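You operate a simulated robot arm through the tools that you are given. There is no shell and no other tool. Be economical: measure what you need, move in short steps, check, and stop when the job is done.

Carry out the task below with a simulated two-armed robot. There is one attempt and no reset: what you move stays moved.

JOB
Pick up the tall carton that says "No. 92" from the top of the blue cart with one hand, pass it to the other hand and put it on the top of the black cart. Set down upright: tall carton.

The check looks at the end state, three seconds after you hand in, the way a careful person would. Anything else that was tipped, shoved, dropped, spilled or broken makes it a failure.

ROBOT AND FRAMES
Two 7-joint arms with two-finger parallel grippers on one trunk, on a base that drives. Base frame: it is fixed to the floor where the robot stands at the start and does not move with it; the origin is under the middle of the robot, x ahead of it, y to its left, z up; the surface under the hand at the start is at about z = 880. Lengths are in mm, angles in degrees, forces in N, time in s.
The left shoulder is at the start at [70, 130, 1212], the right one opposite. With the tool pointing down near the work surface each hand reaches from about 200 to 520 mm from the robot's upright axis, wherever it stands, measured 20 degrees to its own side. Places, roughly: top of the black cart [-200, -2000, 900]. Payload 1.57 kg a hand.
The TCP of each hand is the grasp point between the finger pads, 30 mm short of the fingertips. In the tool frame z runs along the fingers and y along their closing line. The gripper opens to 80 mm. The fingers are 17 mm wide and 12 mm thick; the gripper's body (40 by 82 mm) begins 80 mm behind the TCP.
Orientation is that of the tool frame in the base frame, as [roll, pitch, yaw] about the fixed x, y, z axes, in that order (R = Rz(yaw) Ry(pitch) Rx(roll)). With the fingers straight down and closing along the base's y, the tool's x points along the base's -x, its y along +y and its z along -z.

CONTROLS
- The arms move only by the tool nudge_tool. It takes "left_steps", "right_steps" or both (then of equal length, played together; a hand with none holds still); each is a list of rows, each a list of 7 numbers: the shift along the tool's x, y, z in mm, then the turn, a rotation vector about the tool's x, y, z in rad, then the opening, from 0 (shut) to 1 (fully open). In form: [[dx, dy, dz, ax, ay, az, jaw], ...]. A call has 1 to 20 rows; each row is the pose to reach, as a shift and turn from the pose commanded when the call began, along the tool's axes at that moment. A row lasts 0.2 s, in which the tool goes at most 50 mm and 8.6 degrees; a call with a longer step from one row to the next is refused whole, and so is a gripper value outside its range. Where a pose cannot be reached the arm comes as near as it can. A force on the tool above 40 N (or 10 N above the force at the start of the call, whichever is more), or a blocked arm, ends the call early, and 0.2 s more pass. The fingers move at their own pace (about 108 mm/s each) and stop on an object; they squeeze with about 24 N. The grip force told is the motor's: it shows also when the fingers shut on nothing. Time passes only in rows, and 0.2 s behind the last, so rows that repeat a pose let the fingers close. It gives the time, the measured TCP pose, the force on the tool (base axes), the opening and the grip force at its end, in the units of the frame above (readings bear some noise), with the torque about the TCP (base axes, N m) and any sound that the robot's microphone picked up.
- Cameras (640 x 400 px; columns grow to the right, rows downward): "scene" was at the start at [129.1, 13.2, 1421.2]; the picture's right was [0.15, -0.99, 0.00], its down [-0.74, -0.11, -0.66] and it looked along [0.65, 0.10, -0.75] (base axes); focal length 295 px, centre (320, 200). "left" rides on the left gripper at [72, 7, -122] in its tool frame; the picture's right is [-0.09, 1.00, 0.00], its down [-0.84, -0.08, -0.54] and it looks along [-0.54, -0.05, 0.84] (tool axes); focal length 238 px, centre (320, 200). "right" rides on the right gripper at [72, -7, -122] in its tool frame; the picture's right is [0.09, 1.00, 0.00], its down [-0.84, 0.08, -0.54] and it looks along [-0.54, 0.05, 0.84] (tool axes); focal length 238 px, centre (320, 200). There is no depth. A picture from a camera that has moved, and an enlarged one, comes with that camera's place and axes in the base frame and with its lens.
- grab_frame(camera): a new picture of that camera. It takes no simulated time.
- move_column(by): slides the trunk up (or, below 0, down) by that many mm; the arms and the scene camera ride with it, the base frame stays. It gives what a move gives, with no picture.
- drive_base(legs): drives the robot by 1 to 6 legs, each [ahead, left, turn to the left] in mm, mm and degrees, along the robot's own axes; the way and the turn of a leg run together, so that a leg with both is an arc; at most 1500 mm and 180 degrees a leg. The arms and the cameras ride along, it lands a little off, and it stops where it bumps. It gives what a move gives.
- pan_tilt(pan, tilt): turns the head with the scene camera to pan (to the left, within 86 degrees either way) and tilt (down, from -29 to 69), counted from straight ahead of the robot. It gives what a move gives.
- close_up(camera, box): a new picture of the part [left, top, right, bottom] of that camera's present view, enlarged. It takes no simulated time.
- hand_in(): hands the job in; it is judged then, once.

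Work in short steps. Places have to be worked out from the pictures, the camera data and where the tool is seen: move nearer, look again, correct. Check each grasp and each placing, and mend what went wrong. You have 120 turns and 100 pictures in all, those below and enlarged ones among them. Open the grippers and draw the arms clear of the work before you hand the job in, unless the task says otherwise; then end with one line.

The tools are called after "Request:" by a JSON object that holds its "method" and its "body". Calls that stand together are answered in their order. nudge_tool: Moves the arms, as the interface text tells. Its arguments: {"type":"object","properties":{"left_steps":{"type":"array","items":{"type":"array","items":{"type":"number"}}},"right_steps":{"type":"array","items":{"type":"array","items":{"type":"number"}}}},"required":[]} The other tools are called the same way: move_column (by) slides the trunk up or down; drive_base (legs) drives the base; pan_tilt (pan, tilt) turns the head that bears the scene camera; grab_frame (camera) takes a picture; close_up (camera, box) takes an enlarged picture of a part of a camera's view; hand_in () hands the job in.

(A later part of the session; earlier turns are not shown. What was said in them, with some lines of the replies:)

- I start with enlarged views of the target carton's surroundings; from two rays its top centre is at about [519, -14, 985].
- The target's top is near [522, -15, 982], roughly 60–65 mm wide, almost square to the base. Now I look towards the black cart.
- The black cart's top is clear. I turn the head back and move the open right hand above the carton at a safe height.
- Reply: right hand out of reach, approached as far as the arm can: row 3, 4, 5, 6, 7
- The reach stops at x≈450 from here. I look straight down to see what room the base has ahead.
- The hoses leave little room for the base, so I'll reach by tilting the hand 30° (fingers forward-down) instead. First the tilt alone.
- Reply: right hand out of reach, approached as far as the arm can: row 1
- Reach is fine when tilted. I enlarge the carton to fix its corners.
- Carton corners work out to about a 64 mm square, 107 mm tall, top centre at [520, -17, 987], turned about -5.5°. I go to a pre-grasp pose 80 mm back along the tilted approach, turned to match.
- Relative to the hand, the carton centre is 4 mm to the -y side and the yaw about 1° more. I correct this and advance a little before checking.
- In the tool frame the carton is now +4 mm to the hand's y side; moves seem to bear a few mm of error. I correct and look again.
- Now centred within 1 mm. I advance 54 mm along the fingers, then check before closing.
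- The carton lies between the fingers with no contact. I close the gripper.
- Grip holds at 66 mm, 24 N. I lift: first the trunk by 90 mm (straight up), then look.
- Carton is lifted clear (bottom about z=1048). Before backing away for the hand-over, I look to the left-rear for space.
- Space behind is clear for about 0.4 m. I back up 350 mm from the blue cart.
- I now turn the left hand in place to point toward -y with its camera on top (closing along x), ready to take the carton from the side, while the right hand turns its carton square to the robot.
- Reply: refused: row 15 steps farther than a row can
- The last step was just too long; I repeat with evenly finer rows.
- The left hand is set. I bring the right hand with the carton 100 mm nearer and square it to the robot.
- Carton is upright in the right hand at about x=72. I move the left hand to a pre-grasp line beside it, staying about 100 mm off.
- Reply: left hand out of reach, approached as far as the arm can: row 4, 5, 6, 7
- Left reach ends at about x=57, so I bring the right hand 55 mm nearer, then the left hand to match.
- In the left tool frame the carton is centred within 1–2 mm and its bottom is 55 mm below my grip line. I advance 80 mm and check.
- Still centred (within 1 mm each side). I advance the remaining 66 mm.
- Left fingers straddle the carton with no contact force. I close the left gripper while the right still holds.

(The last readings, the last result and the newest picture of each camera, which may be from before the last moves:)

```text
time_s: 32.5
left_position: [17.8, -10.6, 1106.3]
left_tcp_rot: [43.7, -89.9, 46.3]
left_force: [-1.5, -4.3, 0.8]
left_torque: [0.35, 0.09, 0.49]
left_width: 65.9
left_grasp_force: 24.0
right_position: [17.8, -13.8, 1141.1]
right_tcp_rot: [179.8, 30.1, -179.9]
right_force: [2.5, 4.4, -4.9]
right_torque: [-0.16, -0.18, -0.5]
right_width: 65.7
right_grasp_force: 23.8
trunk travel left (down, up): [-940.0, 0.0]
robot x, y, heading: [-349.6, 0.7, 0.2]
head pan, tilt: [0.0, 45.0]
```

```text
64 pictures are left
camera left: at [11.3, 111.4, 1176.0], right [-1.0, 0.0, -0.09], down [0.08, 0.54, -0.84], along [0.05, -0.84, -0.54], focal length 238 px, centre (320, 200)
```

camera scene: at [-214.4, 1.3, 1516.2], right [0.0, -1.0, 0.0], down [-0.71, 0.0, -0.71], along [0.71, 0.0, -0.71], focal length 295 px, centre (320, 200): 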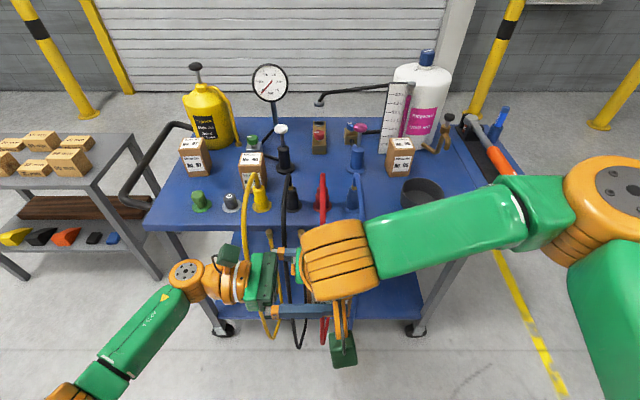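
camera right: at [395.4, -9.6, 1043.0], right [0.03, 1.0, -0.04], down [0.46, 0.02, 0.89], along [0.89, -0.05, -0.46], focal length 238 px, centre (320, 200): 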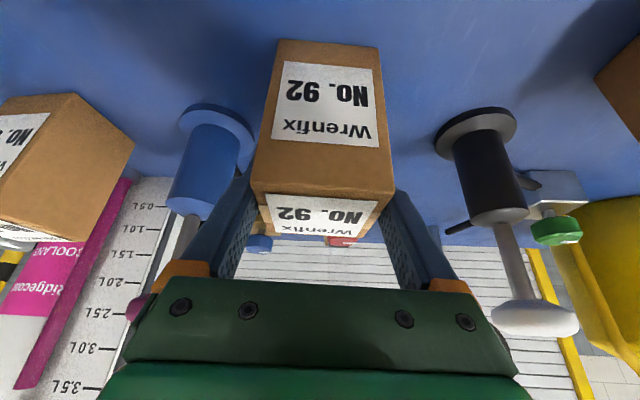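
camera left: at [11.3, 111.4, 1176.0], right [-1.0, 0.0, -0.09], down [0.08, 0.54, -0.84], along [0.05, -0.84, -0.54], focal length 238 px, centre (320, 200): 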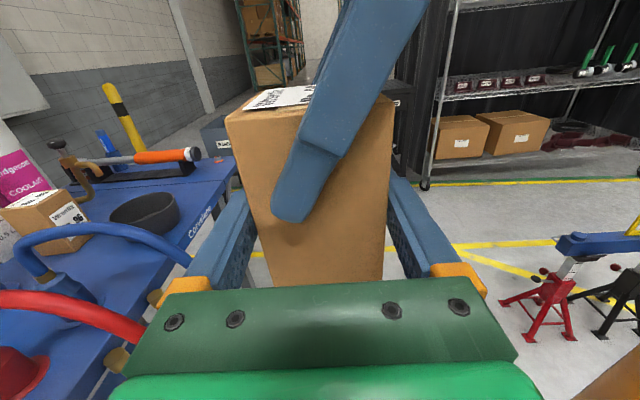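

Both hands hold it (left 66 mm, 24 N). I open the right hand and lift it straight up 65 mm.

Request:
{"method": "nudge_tool", "body": {"right_steps": [[0, 0, 0, 0, 0, 0, 1], [0, 0, 0, 0, 0, 0, 1], [-6, 0, -11, 0, 0, 0, 1], [-15, 0, -26, 0, 0, 0, 1], [-25, 0, -43, 0, 0, 0, 1], [-33, 0, -57, 0, 0, 0, 1], [-33, 0, -57, 0, 0, 0, 1]]}}

Request:
{"method": "grab_frame", "body": {"camera": "left"}}

Request:
{"method": "grab_frame", "body": {"camera": "right"}}

```text
time_s: 34.1
left_position: [18.4, -10.2, 1105.0]
left_tcp_rot: [53.3, -90.0, 36.9]
left_force: [-0.3, -0.1, 0.8]
left_torque: [0.04, 0.02, -0.01]
left_width: 65.9
left_grasp_force: 23.6
right_position: [14.4, -14.9, 1208.7]
right_tcp_rot: [179.9, 30.1, -179.8]
right_force: [0.0, 0.4, -0.3]
right_torque: [-0.01, 0.01, 0.01]
right_width: 80.0
right_grasp_force: 0.1
trunk travel left (down, up): [-940.0, 0.0]
robot x, y, heading: [-347.7, -0.6, 0.1]
head pan, tilt: [0.0, 45.0]
```

```text
63 pictures are left
camera left: at [11.3, 111.5, 1176.0], right [-1.0, 0.0, -0.09], down [0.08, 0.54, -0.84], along [0.05, -0.84, -0.54], focal length 238 px, centre (320, 200)
```

left: 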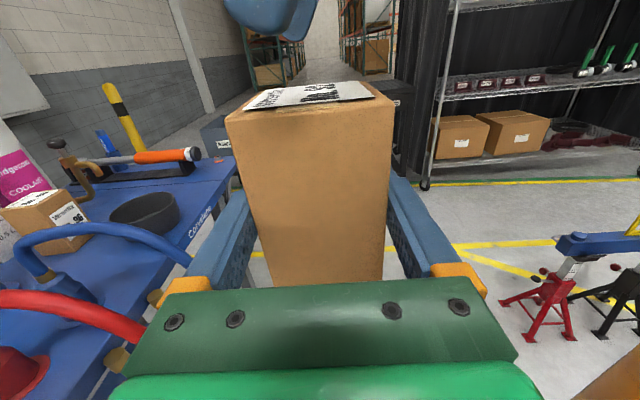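

```text
62 pictures are left
camera right: at [-108.4, -22.3, 1278.1], right [-0.08, 1.0, -0.04], down [0.45, 0.08, 0.89], along [0.89, 0.05, -0.46], focal length 238 px, centre (320, 200)
```

right: 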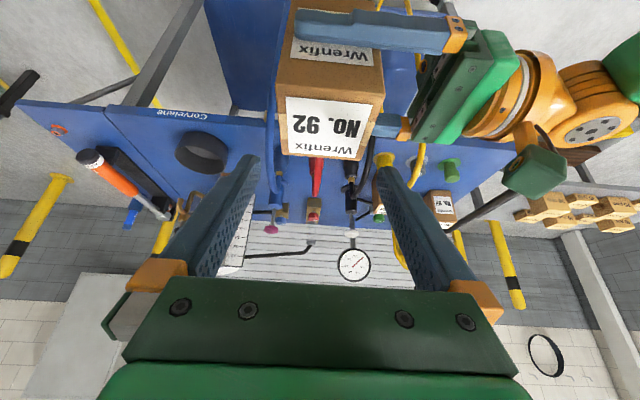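

The carton is now held by the left hand alone, upright. I move the right hand 200 mm to its own side and a little back.

Request:
{"method": "nudge_tool", "body": {"right_steps": [[0, -35, 0, 0, 0, 0, 1], [0, -70, 0, 0, 0, 0, 1], [0, -105, 0, 0, 0, 0, 1], [10, -140, -10, 0, 0, 0, 1], [25, -170, -20, 0, 0, 0, 1], [40, -200, -30, 0, 0, 0, 1], [40, -200, -30, 0, 0, 0, 1]]}}

Request:
{"method": "grab_frame", "body": {"camera": "scene"}}

```text
time_s: 35.7
left_position: [17.8, -10.3, 1105.1]
left_tcp_rot: [52.6, -89.8, 37.4]
left_force: [-0.6, -0.4, -0.3]
left_torque: [0.04, 0.03, -0.02]
left_width: 66.0
left_grasp_force: 23.6
right_position: [-29.1, -217.6, 1214.3]
right_tcp_rot: [180.0, 30.0, -179.9]
right_force: [0.0, 0.9, 0.0]
right_torque: [-0.02, -0.01, 0.0]
right_width: 80.1
right_grasp_force: 0.0
right hand out of reach, approached as far as the arm can: row 6, 7
trunk travel left (down, up): [-940.0, 0.0]
robot x, y, heading: [-348.7, 0.7, 0.1]
head pan, tilt: [0.0, 45.0]
```

```text
61 pictures are left
camera scene: at [-214.2, 1.6, 1516.2], right [0.0, -1.0, 0.0], down [-0.71, 0.0, -0.71], along [0.71, 0.0, -0.71], focal length 295 px, centre (320, 200)
```

scene: 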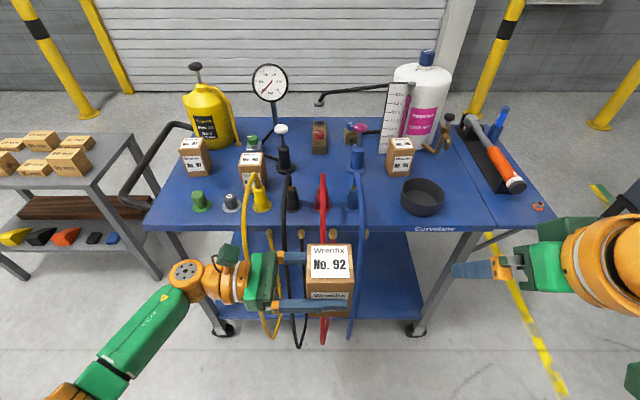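

Now I turn right 90° in the free space and drive toward the black cart, stopping short to measure.

Request:
{"method": "drive_base", "body": {"legs": [[0, 0, -90], [950, 100, 0]]}}

Request:
{"method": "grab_frame", "body": {"camera": "scene"}}

```text
time_s: 44.5
left_position: [-243.0, -1319.1, 1104.5]
left_tcp_rot: [-19.1, -90.0, 20.2]
left_force: [0.3, 0.3, 0.2]
left_torque: [0.0, 0.04, 0.03]
left_width: 65.9
left_grasp_force: 24.0
right_position: [-451.8, -1275.6, 1213.8]
right_tcp_rot: [179.8, 30.1, 91.1]
right_force: [-0.7, 0.1, 0.1]
right_torque: [0.0, 0.0, 0.02]
right_width: 79.8
right_grasp_force: 0.0
trunk travel left (down, up): [-940.0, 0.0]
robot x, y, heading: [-239.0, -955.9, -89.1]
head pan, tilt: [0.0, 45.0]
```

```text
60 pictures are left
camera scene: at [-235.5, -1084.1, 1516.3], right [-1.0, -0.02, 0.0], down [-0.01, 0.71, -0.71], along [0.01, -0.71, -0.71], focal length 295 px, centre (320, 200)
```

scene: 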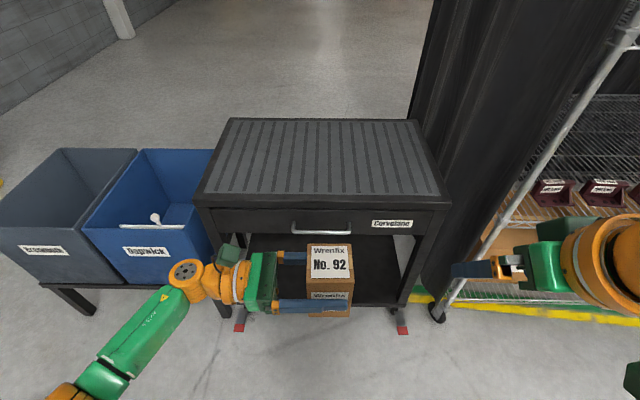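

Cart top centre appears near x=-240. I use the right wrist camera for a second sight line to get the top's height.

Request:
{"method": "grab_frame", "body": {"camera": "right"}}

Request:
{"method": "close_up", "body": {"camera": "scene", "box": [180, 100, 460, 275]}}

```text
59 pictures are left
camera right: at [-460.3, -1150.9, 1284.3], right [0.99, 0.1, -0.04], down [0.08, -0.45, 0.89], along [0.07, -0.89, -0.46], focal length 238 px, centre (320, 200)
```

right: 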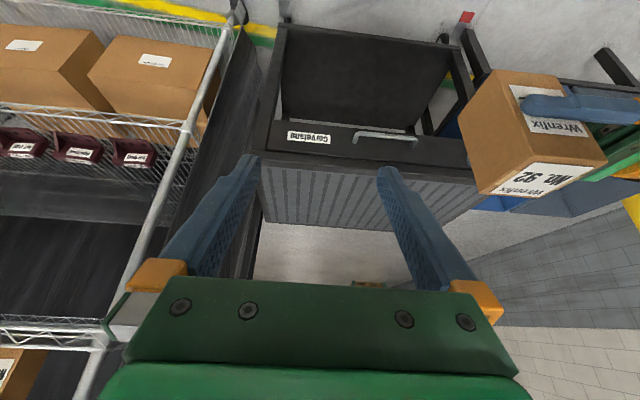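

```text
2.29 times, centred on (320, 188) of scene
camera zoom: at [-235.5, -1084.1, 1516.3], right [-1.0, -0.02, 0.0], down [-0.01, 0.71, -0.71], along [0.01, -0.71, -0.71], focal length 674 px, centre (320, 229)
```

zoom: 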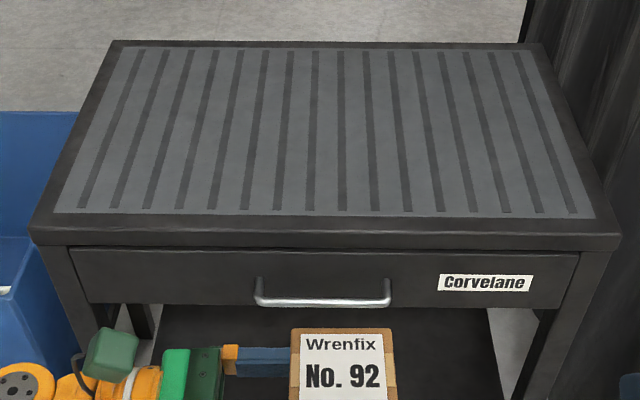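

Request:
{"method": "close_up", "body": {"camera": "right", "box": [240, 100, 500, 240]}}

```text
2.46 times, centred on (370, 170) of right
camera zoom: at [-460.3, -1150.9, 1284.3], right [0.99, 0.1, -0.04], down [0.08, -0.45, 0.89], along [0.07, -0.89, -0.46], focal length 587 px, centre (197, 274)
```

zoom: 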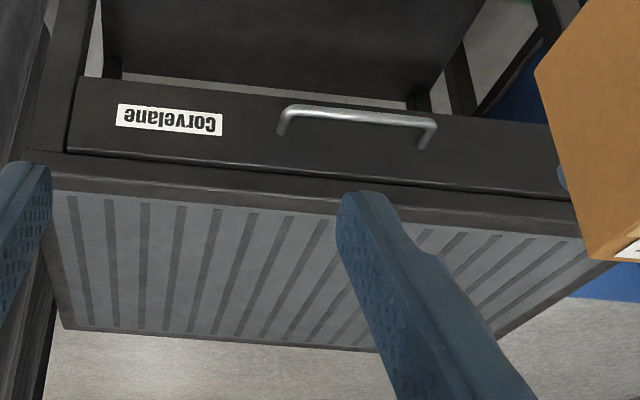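

Triangulation puts the mat at z≈875–885, its front edge at y≈-1744, x from about +110 to -590. I check the left elbow's height, since the forearm must clear the cart when lowering.

Request:
{"method": "pan_tilt", "body": {"pan": 45, "tilt": 55}}

Request:
{"method": "grab_frame", "body": {"camera": "scene"}}

Request:
{"method": "grab_frame", "body": {"camera": "left"}}

```text
time_s: 45.6
left_position: [-243.8, -1319.7, 1103.7]
left_tcp_rot: [68.0, -89.8, -67.0]
left_force: [0.2, -0.3, 0.2]
left_torque: [-0.01, -0.01, -0.02]
left_width: 65.7
left_grasp_force: 23.4
right_position: [-451.5, -1274.4, 1214.2]
right_tcp_rot: [179.9, 30.0, 91.0]
right_force: [-0.5, 0.2, 0.4]
right_torque: [0.0, 0.02, 0.0]
right_width: 80.1
right_grasp_force: 0.0
trunk travel left (down, up): [-940.0, 0.0]
robot x, y, heading: [-239.5, -955.2, -89.0]
head pan, tilt: [45.0, 55.0]
```

```text
56 pictures are left
camera scene: at [-185.0, -1054.3, 1502.8], right [-0.7, -0.72, 0.0], down [-0.59, 0.57, -0.57], along [0.41, -0.4, -0.82], focal length 295 px, centre (320, 200)
```

scene: 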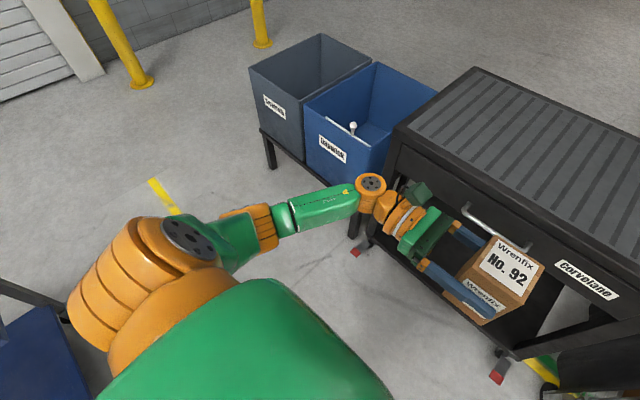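

```text
55 pictures are left
camera left: at [-121.3, -1312.4, 1175.9], right [-0.02, 1.0, -0.09], down [0.54, -0.07, -0.84], along [-0.84, -0.06, -0.54], focal length 238 px, centre (320, 200)
```

left: 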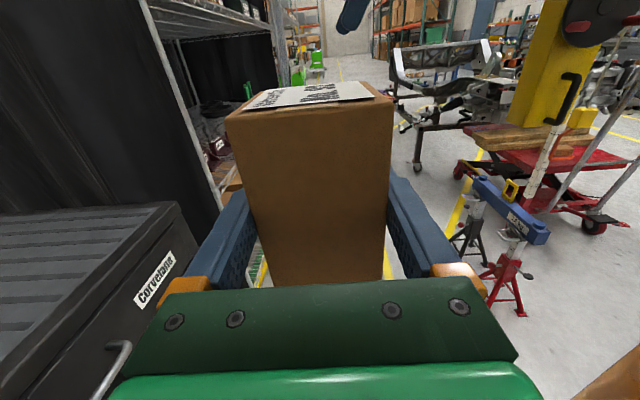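

The forearm would run low over the cart in this pose. I yaw the left hand 60° about the vertical so it points mostly ahead, keeping the carton upright, which keeps the wrist off the cart.

Request:
{"method": "nudge_tool", "body": {"left_steps": [[0, -10, -8, 0.12, 0, 0, 0], [0, -20, -16, 0.24, 0, 0, 0], [0, -30, -24, 0.36, 0, 0, 0], [0, -40, -32, 0.48, 0, 0, 0], [0, -50, -40, 0.6, 0, 0, 0], [0, -60, -48, 0.72, 0, 0, 0], [0, -70, -56, 0.84, 0, 0, 0], [0, -80, -64, 0.95, 0, 0, 0], [0, -87, -70, 1.047, 0, 0, 0], [0, -87, -70, 1.047, 0, 0, 0]]}}

Request:
{"method": "grab_frame", "body": {"camera": "scene"}}

Request:
{"method": "grab_frame", "body": {"camera": "left"}}

```text
time_s: 47.8
left_position: [-172.4, -1407.5, 1105.1]
left_tcp_rot: [131.1, -89.9, -70.0]
left_force: [0.0, -0.9, 0.2]
left_torque: [0.05, -0.02, 0.02]
left_width: 65.7
left_grasp_force: 23.7
right_position: [-451.8, -1275.6, 1214.3]
right_tcp_rot: [179.9, 30.0, 91.0]
right_force: [-0.4, -0.6, -0.1]
right_torque: [-0.02, 0.01, 0.02]
right_width: 79.5
right_grasp_force: 0.1
trunk travel left (down, up): [-940.0, 0.0]
robot x, y, heading: [-239.9, -953.5, -89.1]
head pan, tilt: [45.0, 55.0]
```

```text
54 pictures are left
camera scene: at [-184.9, -1054.2, 1502.8], right [-0.7, -0.72, 0.0], down [-0.59, 0.57, -0.57], along [0.41, -0.4, -0.82], focal length 295 px, centre (320, 200)
```

scene: 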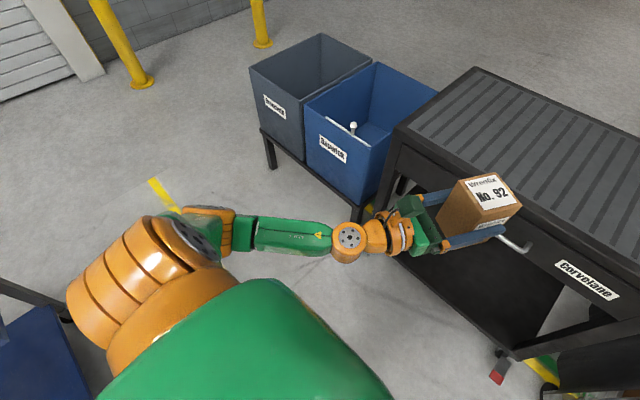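

```text
53 pictures are left
camera left: at [-119.2, -1298.2, 1175.3], right [-0.87, 0.48, -0.09], down [0.33, 0.44, -0.84], along [-0.36, -0.76, -0.54], focal length 238 px, centre (320, 200)
```

left: 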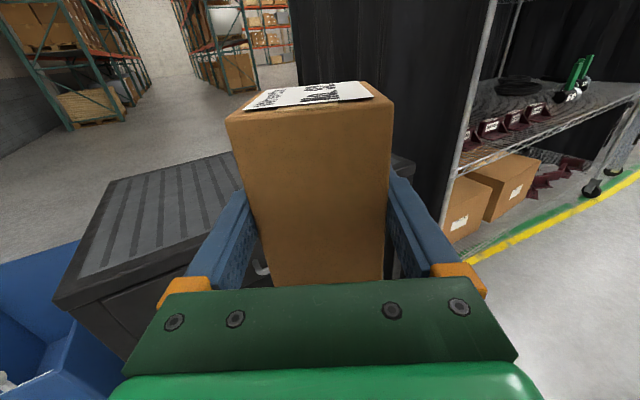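

The hand now points mostly ahead with the carton upright at 453 mm ahead of the axis. I drive 430 mm ahead so the carton hangs over the mat.

Request:
{"method": "drive_base", "body": {"legs": [[430, 0, 0]]}}

Request:
{"method": "pan_tilt", "body": {"pan": 15, "tilt": 50}}

Request:
{"method": "grab_frame", "body": {"camera": "scene"}}

Request:
{"method": "grab_frame", "body": {"camera": "right"}}

```text
time_s: 50.5
left_position: [-163.6, -1837.8, 1104.3]
left_tcp_rot: [8.1, -90.0, 53.2]
left_force: [0.5, 0.3, 0.4]
left_torque: [0.01, -0.02, -0.02]
left_width: 65.7
left_grasp_force: 23.7
right_position: [-442.3, -1707.7, 1214.4]
right_tcp_rot: [179.9, 30.1, 91.2]
right_force: [0.0, -0.1, -0.7]
right_torque: [0.01, 0.0, 0.01]
right_width: 79.7
right_grasp_force: 0.0
trunk travel left (down, up): [-940.0, 0.0]
robot x, y, heading: [-236.2, -1383.5, -88.7]
head pan, tilt: [45.0, 55.0]
```

```text
time_s: 51.4
left_position: [-162.6, -1839.6, 1103.7]
left_tcp_rot: [130.2, -90.0, -68.9]
left_force: [0.7, 0.0, 0.5]
left_torque: [0.0, -0.05, 0.01]
left_width: 65.7
left_grasp_force: 23.7
right_position: [-440.7, -1708.5, 1213.1]
right_tcp_rot: [179.8, 29.9, 91.1]
right_force: [0.7, -0.3, -0.1]
right_torque: [-0.01, 0.02, -0.02]
right_width: 80.2
right_grasp_force: 0.1
trunk travel left (down, up): [-940.0, 0.0]
robot x, y, heading: [-234.6, -1383.4, -89.1]
head pan, tilt: [15.0, 50.0]
```

```text
52 pictures are left
camera scene: at [-207.0, -1510.8, 1509.2], right [-0.96, -0.28, 0.0], down [-0.21, 0.74, -0.64], along [0.18, -0.62, -0.77], focal length 295 px, centre (320, 200)
```

scene: 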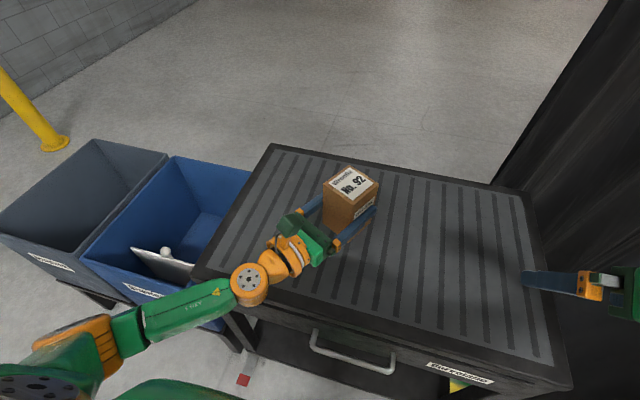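

```text
51 pictures are left
camera right: at [-451.4, -1585.6, 1284.1], right [0.99, 0.1, -0.04], down [0.09, -0.45, 0.89], along [0.07, -0.89, -0.46], focal length 238 px, centre (320, 200)
```

right: 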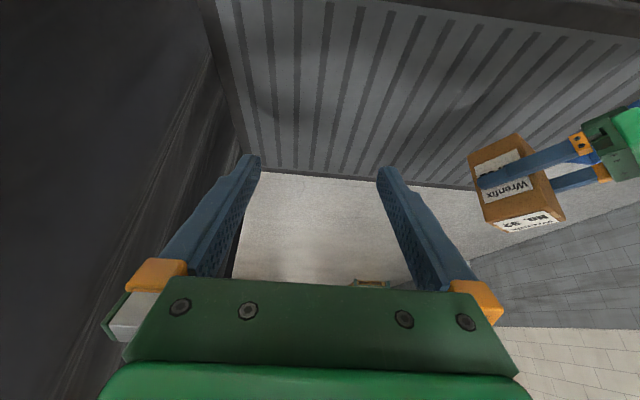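

The carton hangs over the mat, well inside the edges. I lower the trunk 130 mm and look again.

Request:
{"method": "move_column", "body": {"by": -130}}

Request:
{"method": "grab_frame", "body": {"camera": "scene"}}

Request:
{"method": "grab_frame", "body": {"camera": "right"}}

```text
time_s: 53.0
left_position: [-163.7, -1840.1, 973.8]
left_tcp_rot: [122.5, -90.0, -61.3]
left_force: [-0.4, -0.3, 0.0]
left_torque: [0.01, 0.01, -0.01]
left_width: 65.7
left_grasp_force: 23.3
right_position: [-441.5, -1709.3, 1083.2]
right_tcp_rot: [179.9, 30.0, 91.1]
right_force: [-0.3, -0.5, -0.1]
right_torque: [-0.03, -0.01, -0.01]
right_width: 80.1
right_grasp_force: 0.1
trunk travel left (down, up): [-810.0, 130.0]
robot x, y, heading: [-229.9, -1385.1, -88.9]
head pan, tilt: [15.0, 50.0]
```

```text
50 pictures are left
camera scene: at [-207.0, -1510.1, 1379.3], right [-0.96, -0.28, 0.0], down [-0.21, 0.74, -0.64], along [0.18, -0.62, -0.77], focal length 295 px, centre (320, 200)
```

scene: 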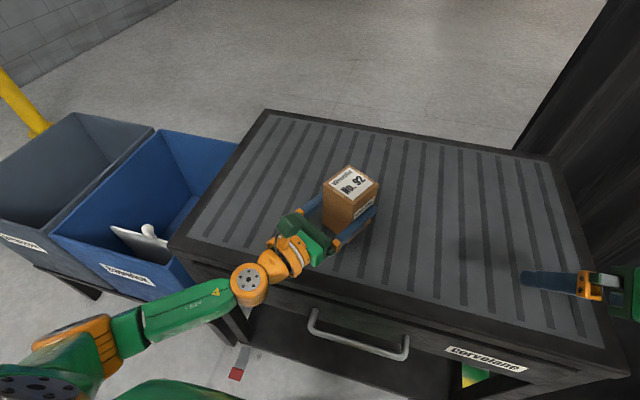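

```text
49 pictures are left
camera right: at [-451.4, -1585.0, 1154.2], right [0.99, 0.1, -0.04], down [0.09, -0.45, 0.89], along [0.07, -0.89, -0.46], focal length 238 px, centre (320, 200)
```

right: 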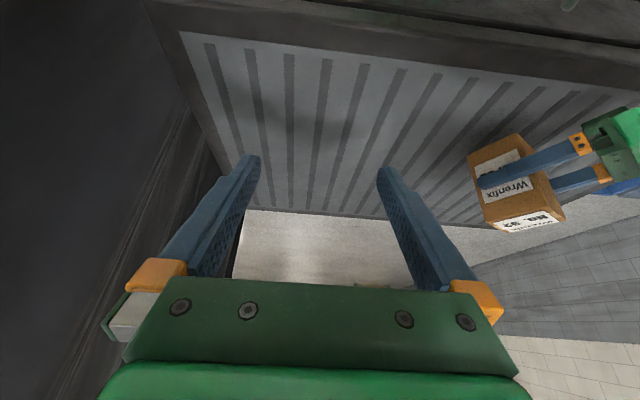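

Bottom estimated at z≈919, the mat somewhere at 880–900. I lower with the arm in small steps, watching the force.

Request:
{"method": "nudge_tool", "body": {"left_steps": [[-5, 0, 0, 0, 0, 0, 0], [-10, 0, 0, 0, 0, 0, 0], [-14, 0, 0, 0, 0, 0, 0], [-14, 0, 0, 0, 0, 0, 0]]}}

Request:
{"method": "close_up", "body": {"camera": "scene", "box": [260, 140, 420, 280]}}

Request:
{"method": "close_up", "body": {"camera": "right", "box": [440, 80, 640, 250]}}

```text
time_s: 54.0
left_position: [-164.0, -1840.0, 960.6]
left_tcp_rot: [136.6, -89.9, -75.5]
left_force: [0.4, -0.7, 0.1]
left_torque: [0.02, -0.03, 0.01]
left_width: 65.6
left_grasp_force: 23.6
right_position: [-442.6, -1708.9, 1083.7]
right_tcp_rot: [179.9, 30.0, 91.1]
right_force: [-0.2, 0.9, 0.5]
right_torque: [0.03, -0.02, 0.0]
right_width: 80.0
right_grasp_force: 0.1
trunk travel left (down, up): [-810.0, 130.0]
robot x, y, heading: [-232.8, -1389.8, -89.1]
head pan, tilt: [15.0, 50.0]
```

```text
2.86 times, centred on (340, 210) of scene
camera zoom: at [-207.0, -1510.3, 1379.3], right [-0.96, -0.28, 0.0], down [-0.21, 0.74, -0.64], along [0.18, -0.62, -0.77], focal length 843 px, centre (263, 171)
```

zoom: 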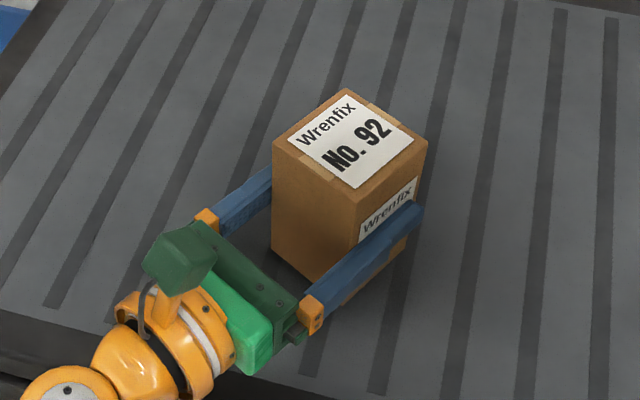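

```text
2.35 times, centred on (540, 165) of right
camera zoom: at [-451.4, -1585.1, 1154.2], right [0.99, 0.1, -0.04], down [0.09, -0.45, 0.89], along [0.07, -0.89, -0.46], focal length 561 px, centre (-198, 282)
```

zoom: 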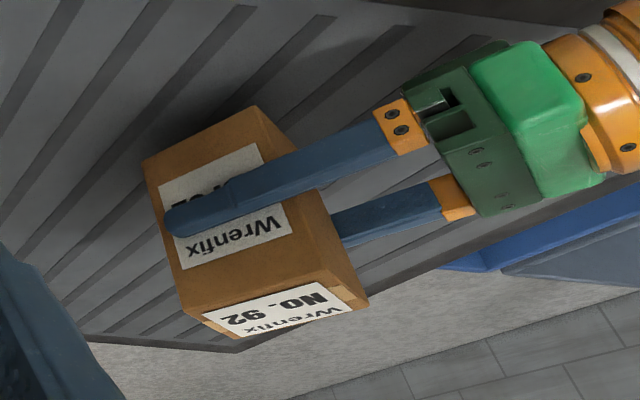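

Still free of the mat (no vertical force). I continue down in smaller increments.

Request:
{"method": "nudge_tool", "body": {"left_steps": [[-3, 0, 0, 0, 0, 0, 0], [-6, 0, 0, 0, 0, 0, 0], [-9, 0, 0, 0, 0, 0, 0], [-9, 0, 0, 0, 0, 0, 0]]}}

Request:
{"method": "nudge_tool", "body": {"left_steps": [[-2, 0, 0, 0, 0, 0, 0], [-4, 0, 0, 0, 0, 0, 0], [-4, 0, 0, 0, 0, 0, 0]]}}

Request:
{"method": "close_up", "body": {"camera": "right", "box": [440, 80, 640, 250]}}

```text
time_s: 55.0
left_position: [-161.6, -1839.5, 951.8]
left_tcp_rot: [120.1, -89.9, -58.9]
left_force: [0.3, -1.2, 0.7]
left_torque: [-0.01, 0.01, 0.01]
left_width: 65.8
left_grasp_force: 23.8
right_position: [-442.0, -1709.5, 1085.3]
right_tcp_rot: [179.8, 30.0, 91.1]
right_force: [-0.1, 0.1, 0.0]
right_torque: [-0.01, 0.01, 0.0]
right_width: 79.9
right_grasp_force: 0.1
trunk travel left (down, up): [-810.0, 130.0]
robot x, y, heading: [-231.3, -1386.3, -88.6]
head pan, tilt: [15.0, 50.0]
```

```text
time_s: 55.8
left_position: [-163.0, -1839.4, 946.5]
left_tcp_rot: [122.3, -90.0, -61.0]
left_force: [1.3, 0.8, -0.4]
left_torque: [0.03, -0.04, 0.04]
left_width: 65.6
left_grasp_force: 24.3
right_position: [-442.5, -1708.0, 1083.5]
right_tcp_rot: [180.0, 30.0, 91.1]
right_force: [0.1, 0.9, -0.1]
right_torque: [0.01, -0.03, -0.02]
right_width: 80.1
right_grasp_force: 0.1
trunk travel left (down, up): [-810.0, 130.0]
robot x, y, heading: [-231.1, -1384.7, -89.0]
head pan, tilt: [15.0, 50.0]
```

```text
2.35 times, centred on (540, 165) of right
camera zoom: at [-451.4, -1585.1, 1154.2], right [0.99, 0.1, -0.04], down [0.09, -0.45, 0.89], along [0.07, -0.89, -0.46], focal length 561 px, centre (-198, 282)
```

zoom: 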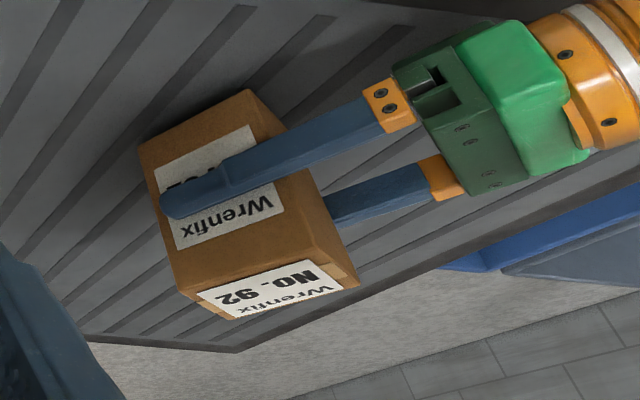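

Bottom is now about z=892, still no load; shadows narrow. I continue down guarded.

Request:
{"method": "nudge_tool", "body": {"left_steps": [[-2, 0, 0, 0, 0, 0, 0], [-4, 0, 0, 0, 0, 0, 0], [-6, 0, 0, 0, 0, 0, 0], [-6, 0, 0, 0, 0, 0, 0]]}}

Request:
{"method": "nudge_tool", "body": {"left_steps": [[-1.5, 0, 0, 0, 0, 0, 0], [-3, 0, 0, 0, 0, 0, 0], [-3, 0, 0, 0, 0, 0, 0]]}}

Request:
{"method": "close_up", "body": {"camera": "right", "box": [440, 80, 640, 250]}}

```text
time_s: 56.8
left_position: [-161.4, -1840.6, 941.6]
left_tcp_rot: [123.8, -90.0, -62.6]
left_force: [0.0, -0.6, 0.6]
left_torque: [0.04, 0.01, 0.02]
left_width: 65.7
left_grasp_force: 24.1
right_position: [-442.1, -1708.1, 1083.8]
right_tcp_rot: [179.9, 30.0, 91.2]
right_force: [0.3, 0.4, -0.2]
right_torque: [-0.01, -0.01, -0.04]
right_width: 80.0
right_grasp_force: 0.1
trunk travel left (down, up): [-810.0, 130.0]
robot x, y, heading: [-232.5, -1383.9, -88.7]
head pan, tilt: [15.0, 50.0]
```

```text
time_s: 57.6
left_position: [-163.0, -1840.4, 938.0]
left_tcp_rot: [131.6, -89.9, -70.4]
left_force: [-0.1, 0.3, -0.1]
left_torque: [-0.01, 0.0, 0.01]
left_width: 65.9
left_grasp_force: 23.6
right_position: [-441.3, -1708.8, 1084.3]
right_tcp_rot: [179.9, 30.1, 91.2]
right_force: [-0.3, 0.6, 0.0]
right_torque: [0.03, -0.02, -0.01]
right_width: 79.9
right_grasp_force: 0.1
trunk travel left (down, up): [-810.0, 130.0]
robot x, y, heading: [-226.7, -1383.4, -88.8]
head pan, tilt: [15.0, 50.0]
```

```text
2.35 times, centred on (540, 165) of right
camera zoom: at [-451.4, -1585.1, 1154.2], right [0.99, 0.1, -0.04], down [0.09, -0.45, 0.89], along [0.07, -0.89, -0.46], focal length 561 px, centre (-198, 282)
```

zoom: 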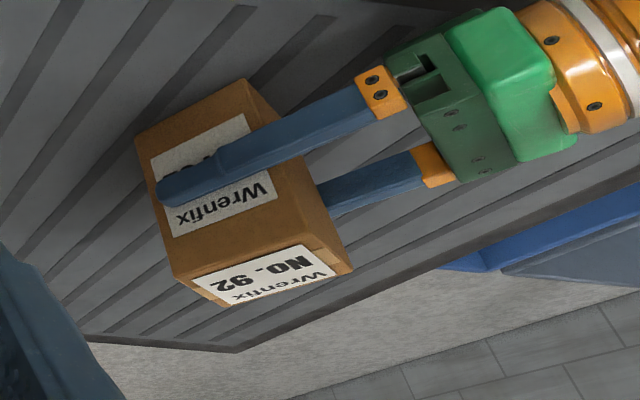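

Bottom about z=883, still no contact; I keep lowering by 4 mm calls.

Request:
{"method": "nudge_tool", "body": {"left_steps": [[-1.5, 0, 0, 0, 0, 0, 0], [-3, 0, 0, 0, 0, 0, 0], [-4, 0, 0, 0, 0, 0, 0], [-4, 0, 0, 0, 0, 0, 0]]}}

Request:
{"method": "close_up", "body": {"camera": "scene", "box": [260, 150, 400, 270]}}

```text
time_s: 58.6
left_position: [-165.3, -1839.7, 936.1]
left_tcp_rot: [-21.1, -89.8, 82.5]
left_force: [-0.1, -8.3, 21.2]
left_torque: [0.13, -0.04, -0.02]
left_width: 65.3
left_grasp_force: 24.6
right_position: [-441.7, -1706.3, 1084.4]
right_tcp_rot: [179.9, 30.1, 91.2]
right_force: [0.1, 0.6, -0.2]
right_torque: [-0.01, -0.03, -0.02]
right_width: 79.9
right_grasp_force: 0.1
trunk travel left (down, up): [-810.0, 130.0]
robot x, y, heading: [-229.9, -1388.0, -89.1]
head pan, tilt: [15.0, 50.0]
```

```text
3.33 times, centred on (330, 210) of scene
camera zoom: at [-208.1, -1507.6, 1379.9], right [-0.96, -0.28, 0.0], down [-0.21, 0.73, -0.64], along [0.18, -0.62, -0.77], focal length 983 px, centre (287, 167)
```

zoom: 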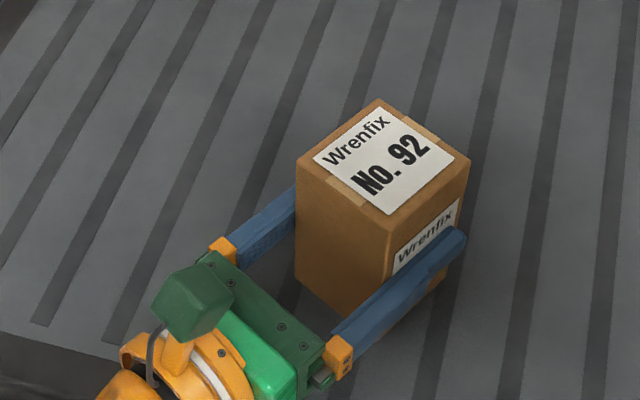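

Contact: 21 N upward with almost no torque, so the carton stands on the mat. I ease up 1.8 mm to take off the preload.

Request:
{"method": "nudge_tool", "body": {"left_steps": [[1.8, 0, 0, 0, 0, 0, 0], [1.8, 0, 0, 0, 0, 0, 0]]}}

```text
time_s: 59.2
left_position: [-164.3, -1839.1, 936.2]
left_tcp_rot: [-107.0, -89.9, 168.2]
left_force: [-1.4, -3.3, 11.9]
left_torque: [-0.55, 0.0, -0.09]
left_width: 65.5
left_grasp_force: 23.7
right_position: [-442.9, -1706.8, 1083.7]
right_tcp_rot: [179.9, 30.1, 91.1]
right_force: [0.6, 0.2, 0.7]
right_torque: [0.04, 0.01, -0.02]
right_width: 80.1
right_grasp_force: 0.2
trunk travel left (down, up): [-810.0, 130.0]
robot x, y, heading: [-230.3, -1386.4, -88.9]
head pan, tilt: [15.0, 50.0]
```

A little preload remains; I ease 0.8 mm more and open the fingers slowly.

Request:
{"method": "nudge_tool", "body": {"left_steps": [[0.8, 0, 0, 0, 0, 0, 0], [0.8, 0, 0, 0, 0, 0, 0.85], [0.8, 0, 0, 0, 0, 0, 0.92], [0.8, 0, 0, 0, 0, 0, 1], [0.8, 0, 0, 0, 0, 0, 1]]}}

Request:
{"method": "grab_frame", "body": {"camera": "left"}}

Request:
{"method": "close_up", "body": {"camera": "scene", "box": [260, 150, 400, 270]}}

```text
time_s: 60.4
left_position: [-162.2, -1840.1, 937.6]
left_tcp_rot: [-73.9, -90.0, 135.1]
left_force: [0.2, -0.1, -0.4]
left_torque: [0.02, 0.03, 0.02]
left_width: 79.8
left_grasp_force: 0.0
right_position: [-443.4, -1708.4, 1083.5]
right_tcp_rot: [179.9, 29.9, 91.3]
right_force: [-0.3, -1.3, 0.0]
right_torque: [0.02, 0.0, -0.02]
right_width: 80.2
right_grasp_force: 0.1
trunk travel left (down, up): [-810.0, 130.0]
robot x, y, heading: [-232.0, -1385.4, -88.9]
head pan, tilt: [15.0, 50.0]
```

```text
43 pictures are left
camera left: at [-109.3, -1729.7, 1008.2], right [-0.87, 0.48, -0.09], down [0.33, 0.44, -0.84], along [-0.36, -0.76, -0.54], focal length 238 px, centre (320, 200)
```

left: 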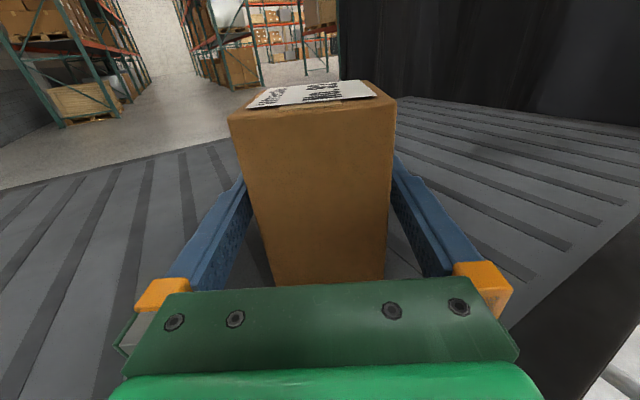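

```text
3.33 times, centred on (330, 210) of scene
camera zoom: at [-207.1, -1509.2, 1379.4], right [-0.96, -0.28, 0.0], down [-0.21, 0.74, -0.64], along [0.18, -0.62, -0.77], focal length 983 px, centre (287, 167)
```

zoom: 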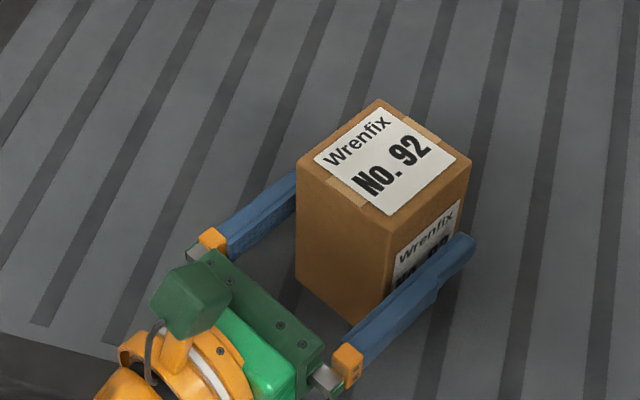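

The carton stands free and upright between open fingers. I draw the left hand straight back along its axis.

Request:
{"method": "nudge_tool", "body": {"left_steps": [[0, 0, -12, 0, 0, 0, 1], [0, 0, -24, 0, 0, 0, 1], [0, 0, -36, 0, 0, 0, 1], [0, 0, -36, 0, 0, 0, 1]]}}

Request:
{"method": "grab_frame", "body": {"camera": "left"}}

```text
time_s: 61.4
left_position: [-145.5, -1804.9, 938.0]
left_tcp_rot: [-76.3, -89.9, 137.4]
left_force: [0.1, 0.2, 0.4]
left_torque: [-0.02, 0.0, 0.01]
left_width: 80.1
left_grasp_force: 0.1
right_position: [-441.3, -1708.1, 1084.7]
right_tcp_rot: [179.9, 30.0, 91.2]
right_force: [-0.8, 0.0, 0.5]
right_torque: [-0.02, 0.0, 0.0]
right_width: 80.0
right_grasp_force: 0.1
trunk travel left (down, up): [-810.0, 130.0]
robot x, y, heading: [-229.6, -1388.1, -89.0]
head pan, tilt: [15.0, 50.0]
```

```text
41 pictures are left
camera left: at [-92.6, -1696.3, 1008.7], right [-0.87, 0.48, -0.09], down [0.33, 0.44, -0.84], along [-0.36, -0.76, -0.54], focal length 238 px, centre (320, 200)
```

left: 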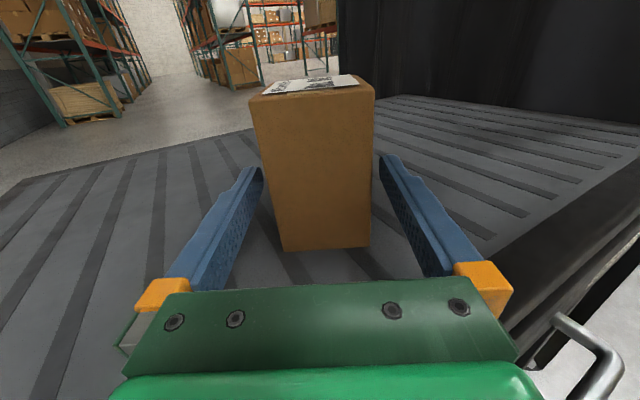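

Clean on both sides; I continue back.

Request:
{"method": "nudge_tool", "body": {"left_steps": [[0, 0, -15, 0, 0, 0, 1], [0, 0, -32, 0, 0, 0, 1], [0, 0, -50, 0, 0, 0, 1], [0, 0, -65, 0, 0, 0, 1], [0, 0, -65, 0, 0, 0, 1]]}}

Request:
{"method": "grab_frame", "body": {"camera": "left"}}

```text
time_s: 62.6
left_position: [-114.7, -1749.9, 938.8]
left_tcp_rot: [96.2, -89.9, -35.0]
left_force: [0.4, -0.7, 0.4]
left_torque: [-0.02, 0.01, 0.02]
left_width: 80.2
left_grasp_force: 0.0
right_position: [-441.9, -1707.5, 1084.0]
right_tcp_rot: [179.9, 30.0, 91.2]
right_force: [-0.4, 0.3, -0.4]
right_torque: [-0.02, 0.02, -0.01]
right_width: 80.1
right_grasp_force: 0.1
trunk travel left (down, up): [-810.0, 130.0]
robot x, y, heading: [-232.6, -1390.2, -89.0]
head pan, tilt: [15.0, 50.0]
```

```text
40 pictures are left
camera left: at [-61.8, -1640.4, 1009.2], right [-0.87, 0.48, -0.09], down [0.33, 0.44, -0.84], along [-0.36, -0.76, -0.54], focal length 238 px, centre (320, 200)
```

left: 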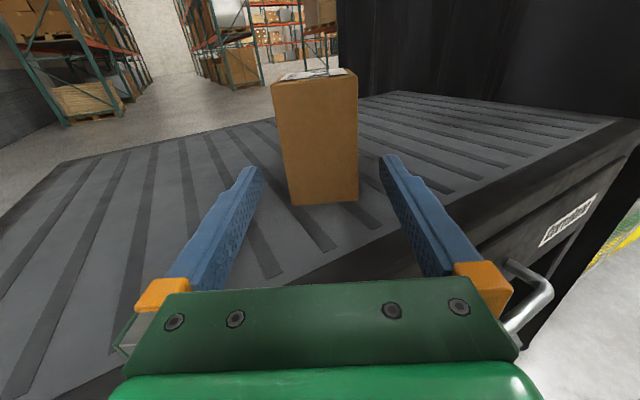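

The hand is past the carton. I raise the trunk and back the robot away, then take a last look.

Request:
{"method": "move_column", "body": {"by": 110}}

Request:
{"method": "drive_base", "body": {"legs": [[-300, 0, 0]]}}

Request:
{"method": "pan_tilt", "body": {"pan": 0, "tilt": 35}}

Request:
{"method": "grab_frame", "body": {"camera": "scene"}}

```text
time_s: 64.0
left_position: [-115.4, -1750.3, 1046.6]
left_tcp_rot: [-82.8, -90.0, 144.1]
left_force: [-0.6, -0.5, 0.1]
left_torque: [0.02, -0.04, 0.03]
left_width: 80.2
left_grasp_force: 0.2
right_position: [-442.3, -1706.9, 1195.5]
right_tcp_rot: [179.9, 29.9, 91.2]
right_force: [0.6, -0.7, -0.2]
right_torque: [-0.03, -0.01, -0.03]
right_width: 80.0
right_grasp_force: 0.0
trunk travel left (down, up): [-920.0, 20.0]
robot x, y, heading: [-232.7, -1385.1, -88.7]
head pan, tilt: [15.0, 50.0]
```

```text
time_s: 66.1
left_position: [-119.7, -1449.6, 1046.6]
left_tcp_rot: [138.0, -89.8, -76.5]
left_force: [0.6, 0.6, 0.0]
left_torque: [0.02, -0.03, 0.01]
left_width: 80.0
left_grasp_force: 0.1
right_position: [-447.6, -1408.8, 1193.4]
right_tcp_rot: [179.9, 29.9, 91.5]
right_force: [0.4, -0.6, -0.5]
right_torque: [0.01, 0.0, 0.0]
right_width: 79.8
right_grasp_force: 0.1
trunk travel left (down, up): [-920.0, 20.0]
robot x, y, heading: [-237.4, -1084.5, -88.6]
head pan, tilt: [15.0, 50.0]
```

```text
time_s: 66.9
left_position: [-119.3, -1446.2, 1047.9]
left_tcp_rot: [-100.1, -90.0, 161.6]
left_force: [0.5, -0.1, 0.3]
left_torque: [-0.02, 0.02, 0.02]
left_width: 80.2
left_grasp_force: 0.1
right_position: [-446.9, -1406.0, 1196.0]
right_tcp_rot: [179.9, 30.0, 91.4]
right_force: [0.6, -0.2, 0.8]
right_torque: [0.0, 0.0, -0.01]
right_width: 80.1
right_grasp_force: 0.0
trunk travel left (down, up): [-920.0, 20.0]
robot x, y, heading: [-239.6, -1083.6, -88.4]
head pan, tilt: [0.0, 35.0]
```

```text
39 pictures are left
camera scene: at [-233.0, -1220.7, 1511.1], right [-1.0, -0.03, 0.0], down [-0.01, 0.57, -0.82], along [0.02, -0.82, -0.57], focal length 295 px, centre (320, 200)
```

scene: 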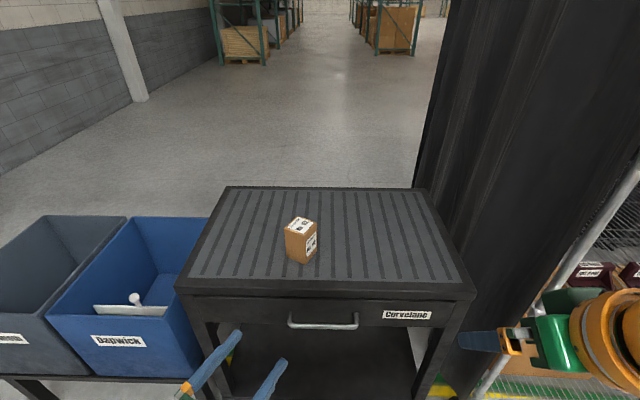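

The carton stands upright on the black cart, both grippers are open and the arms are clear. I hand in.

Request:
{"method": "hand_in", "body": {}}

```text
The job is handed in.
```

The "No. 92" carton was picked from the blue cart with the right hand, passed to the left hand in the air and set upright on top of the black cart; I saw nothing else get moved.
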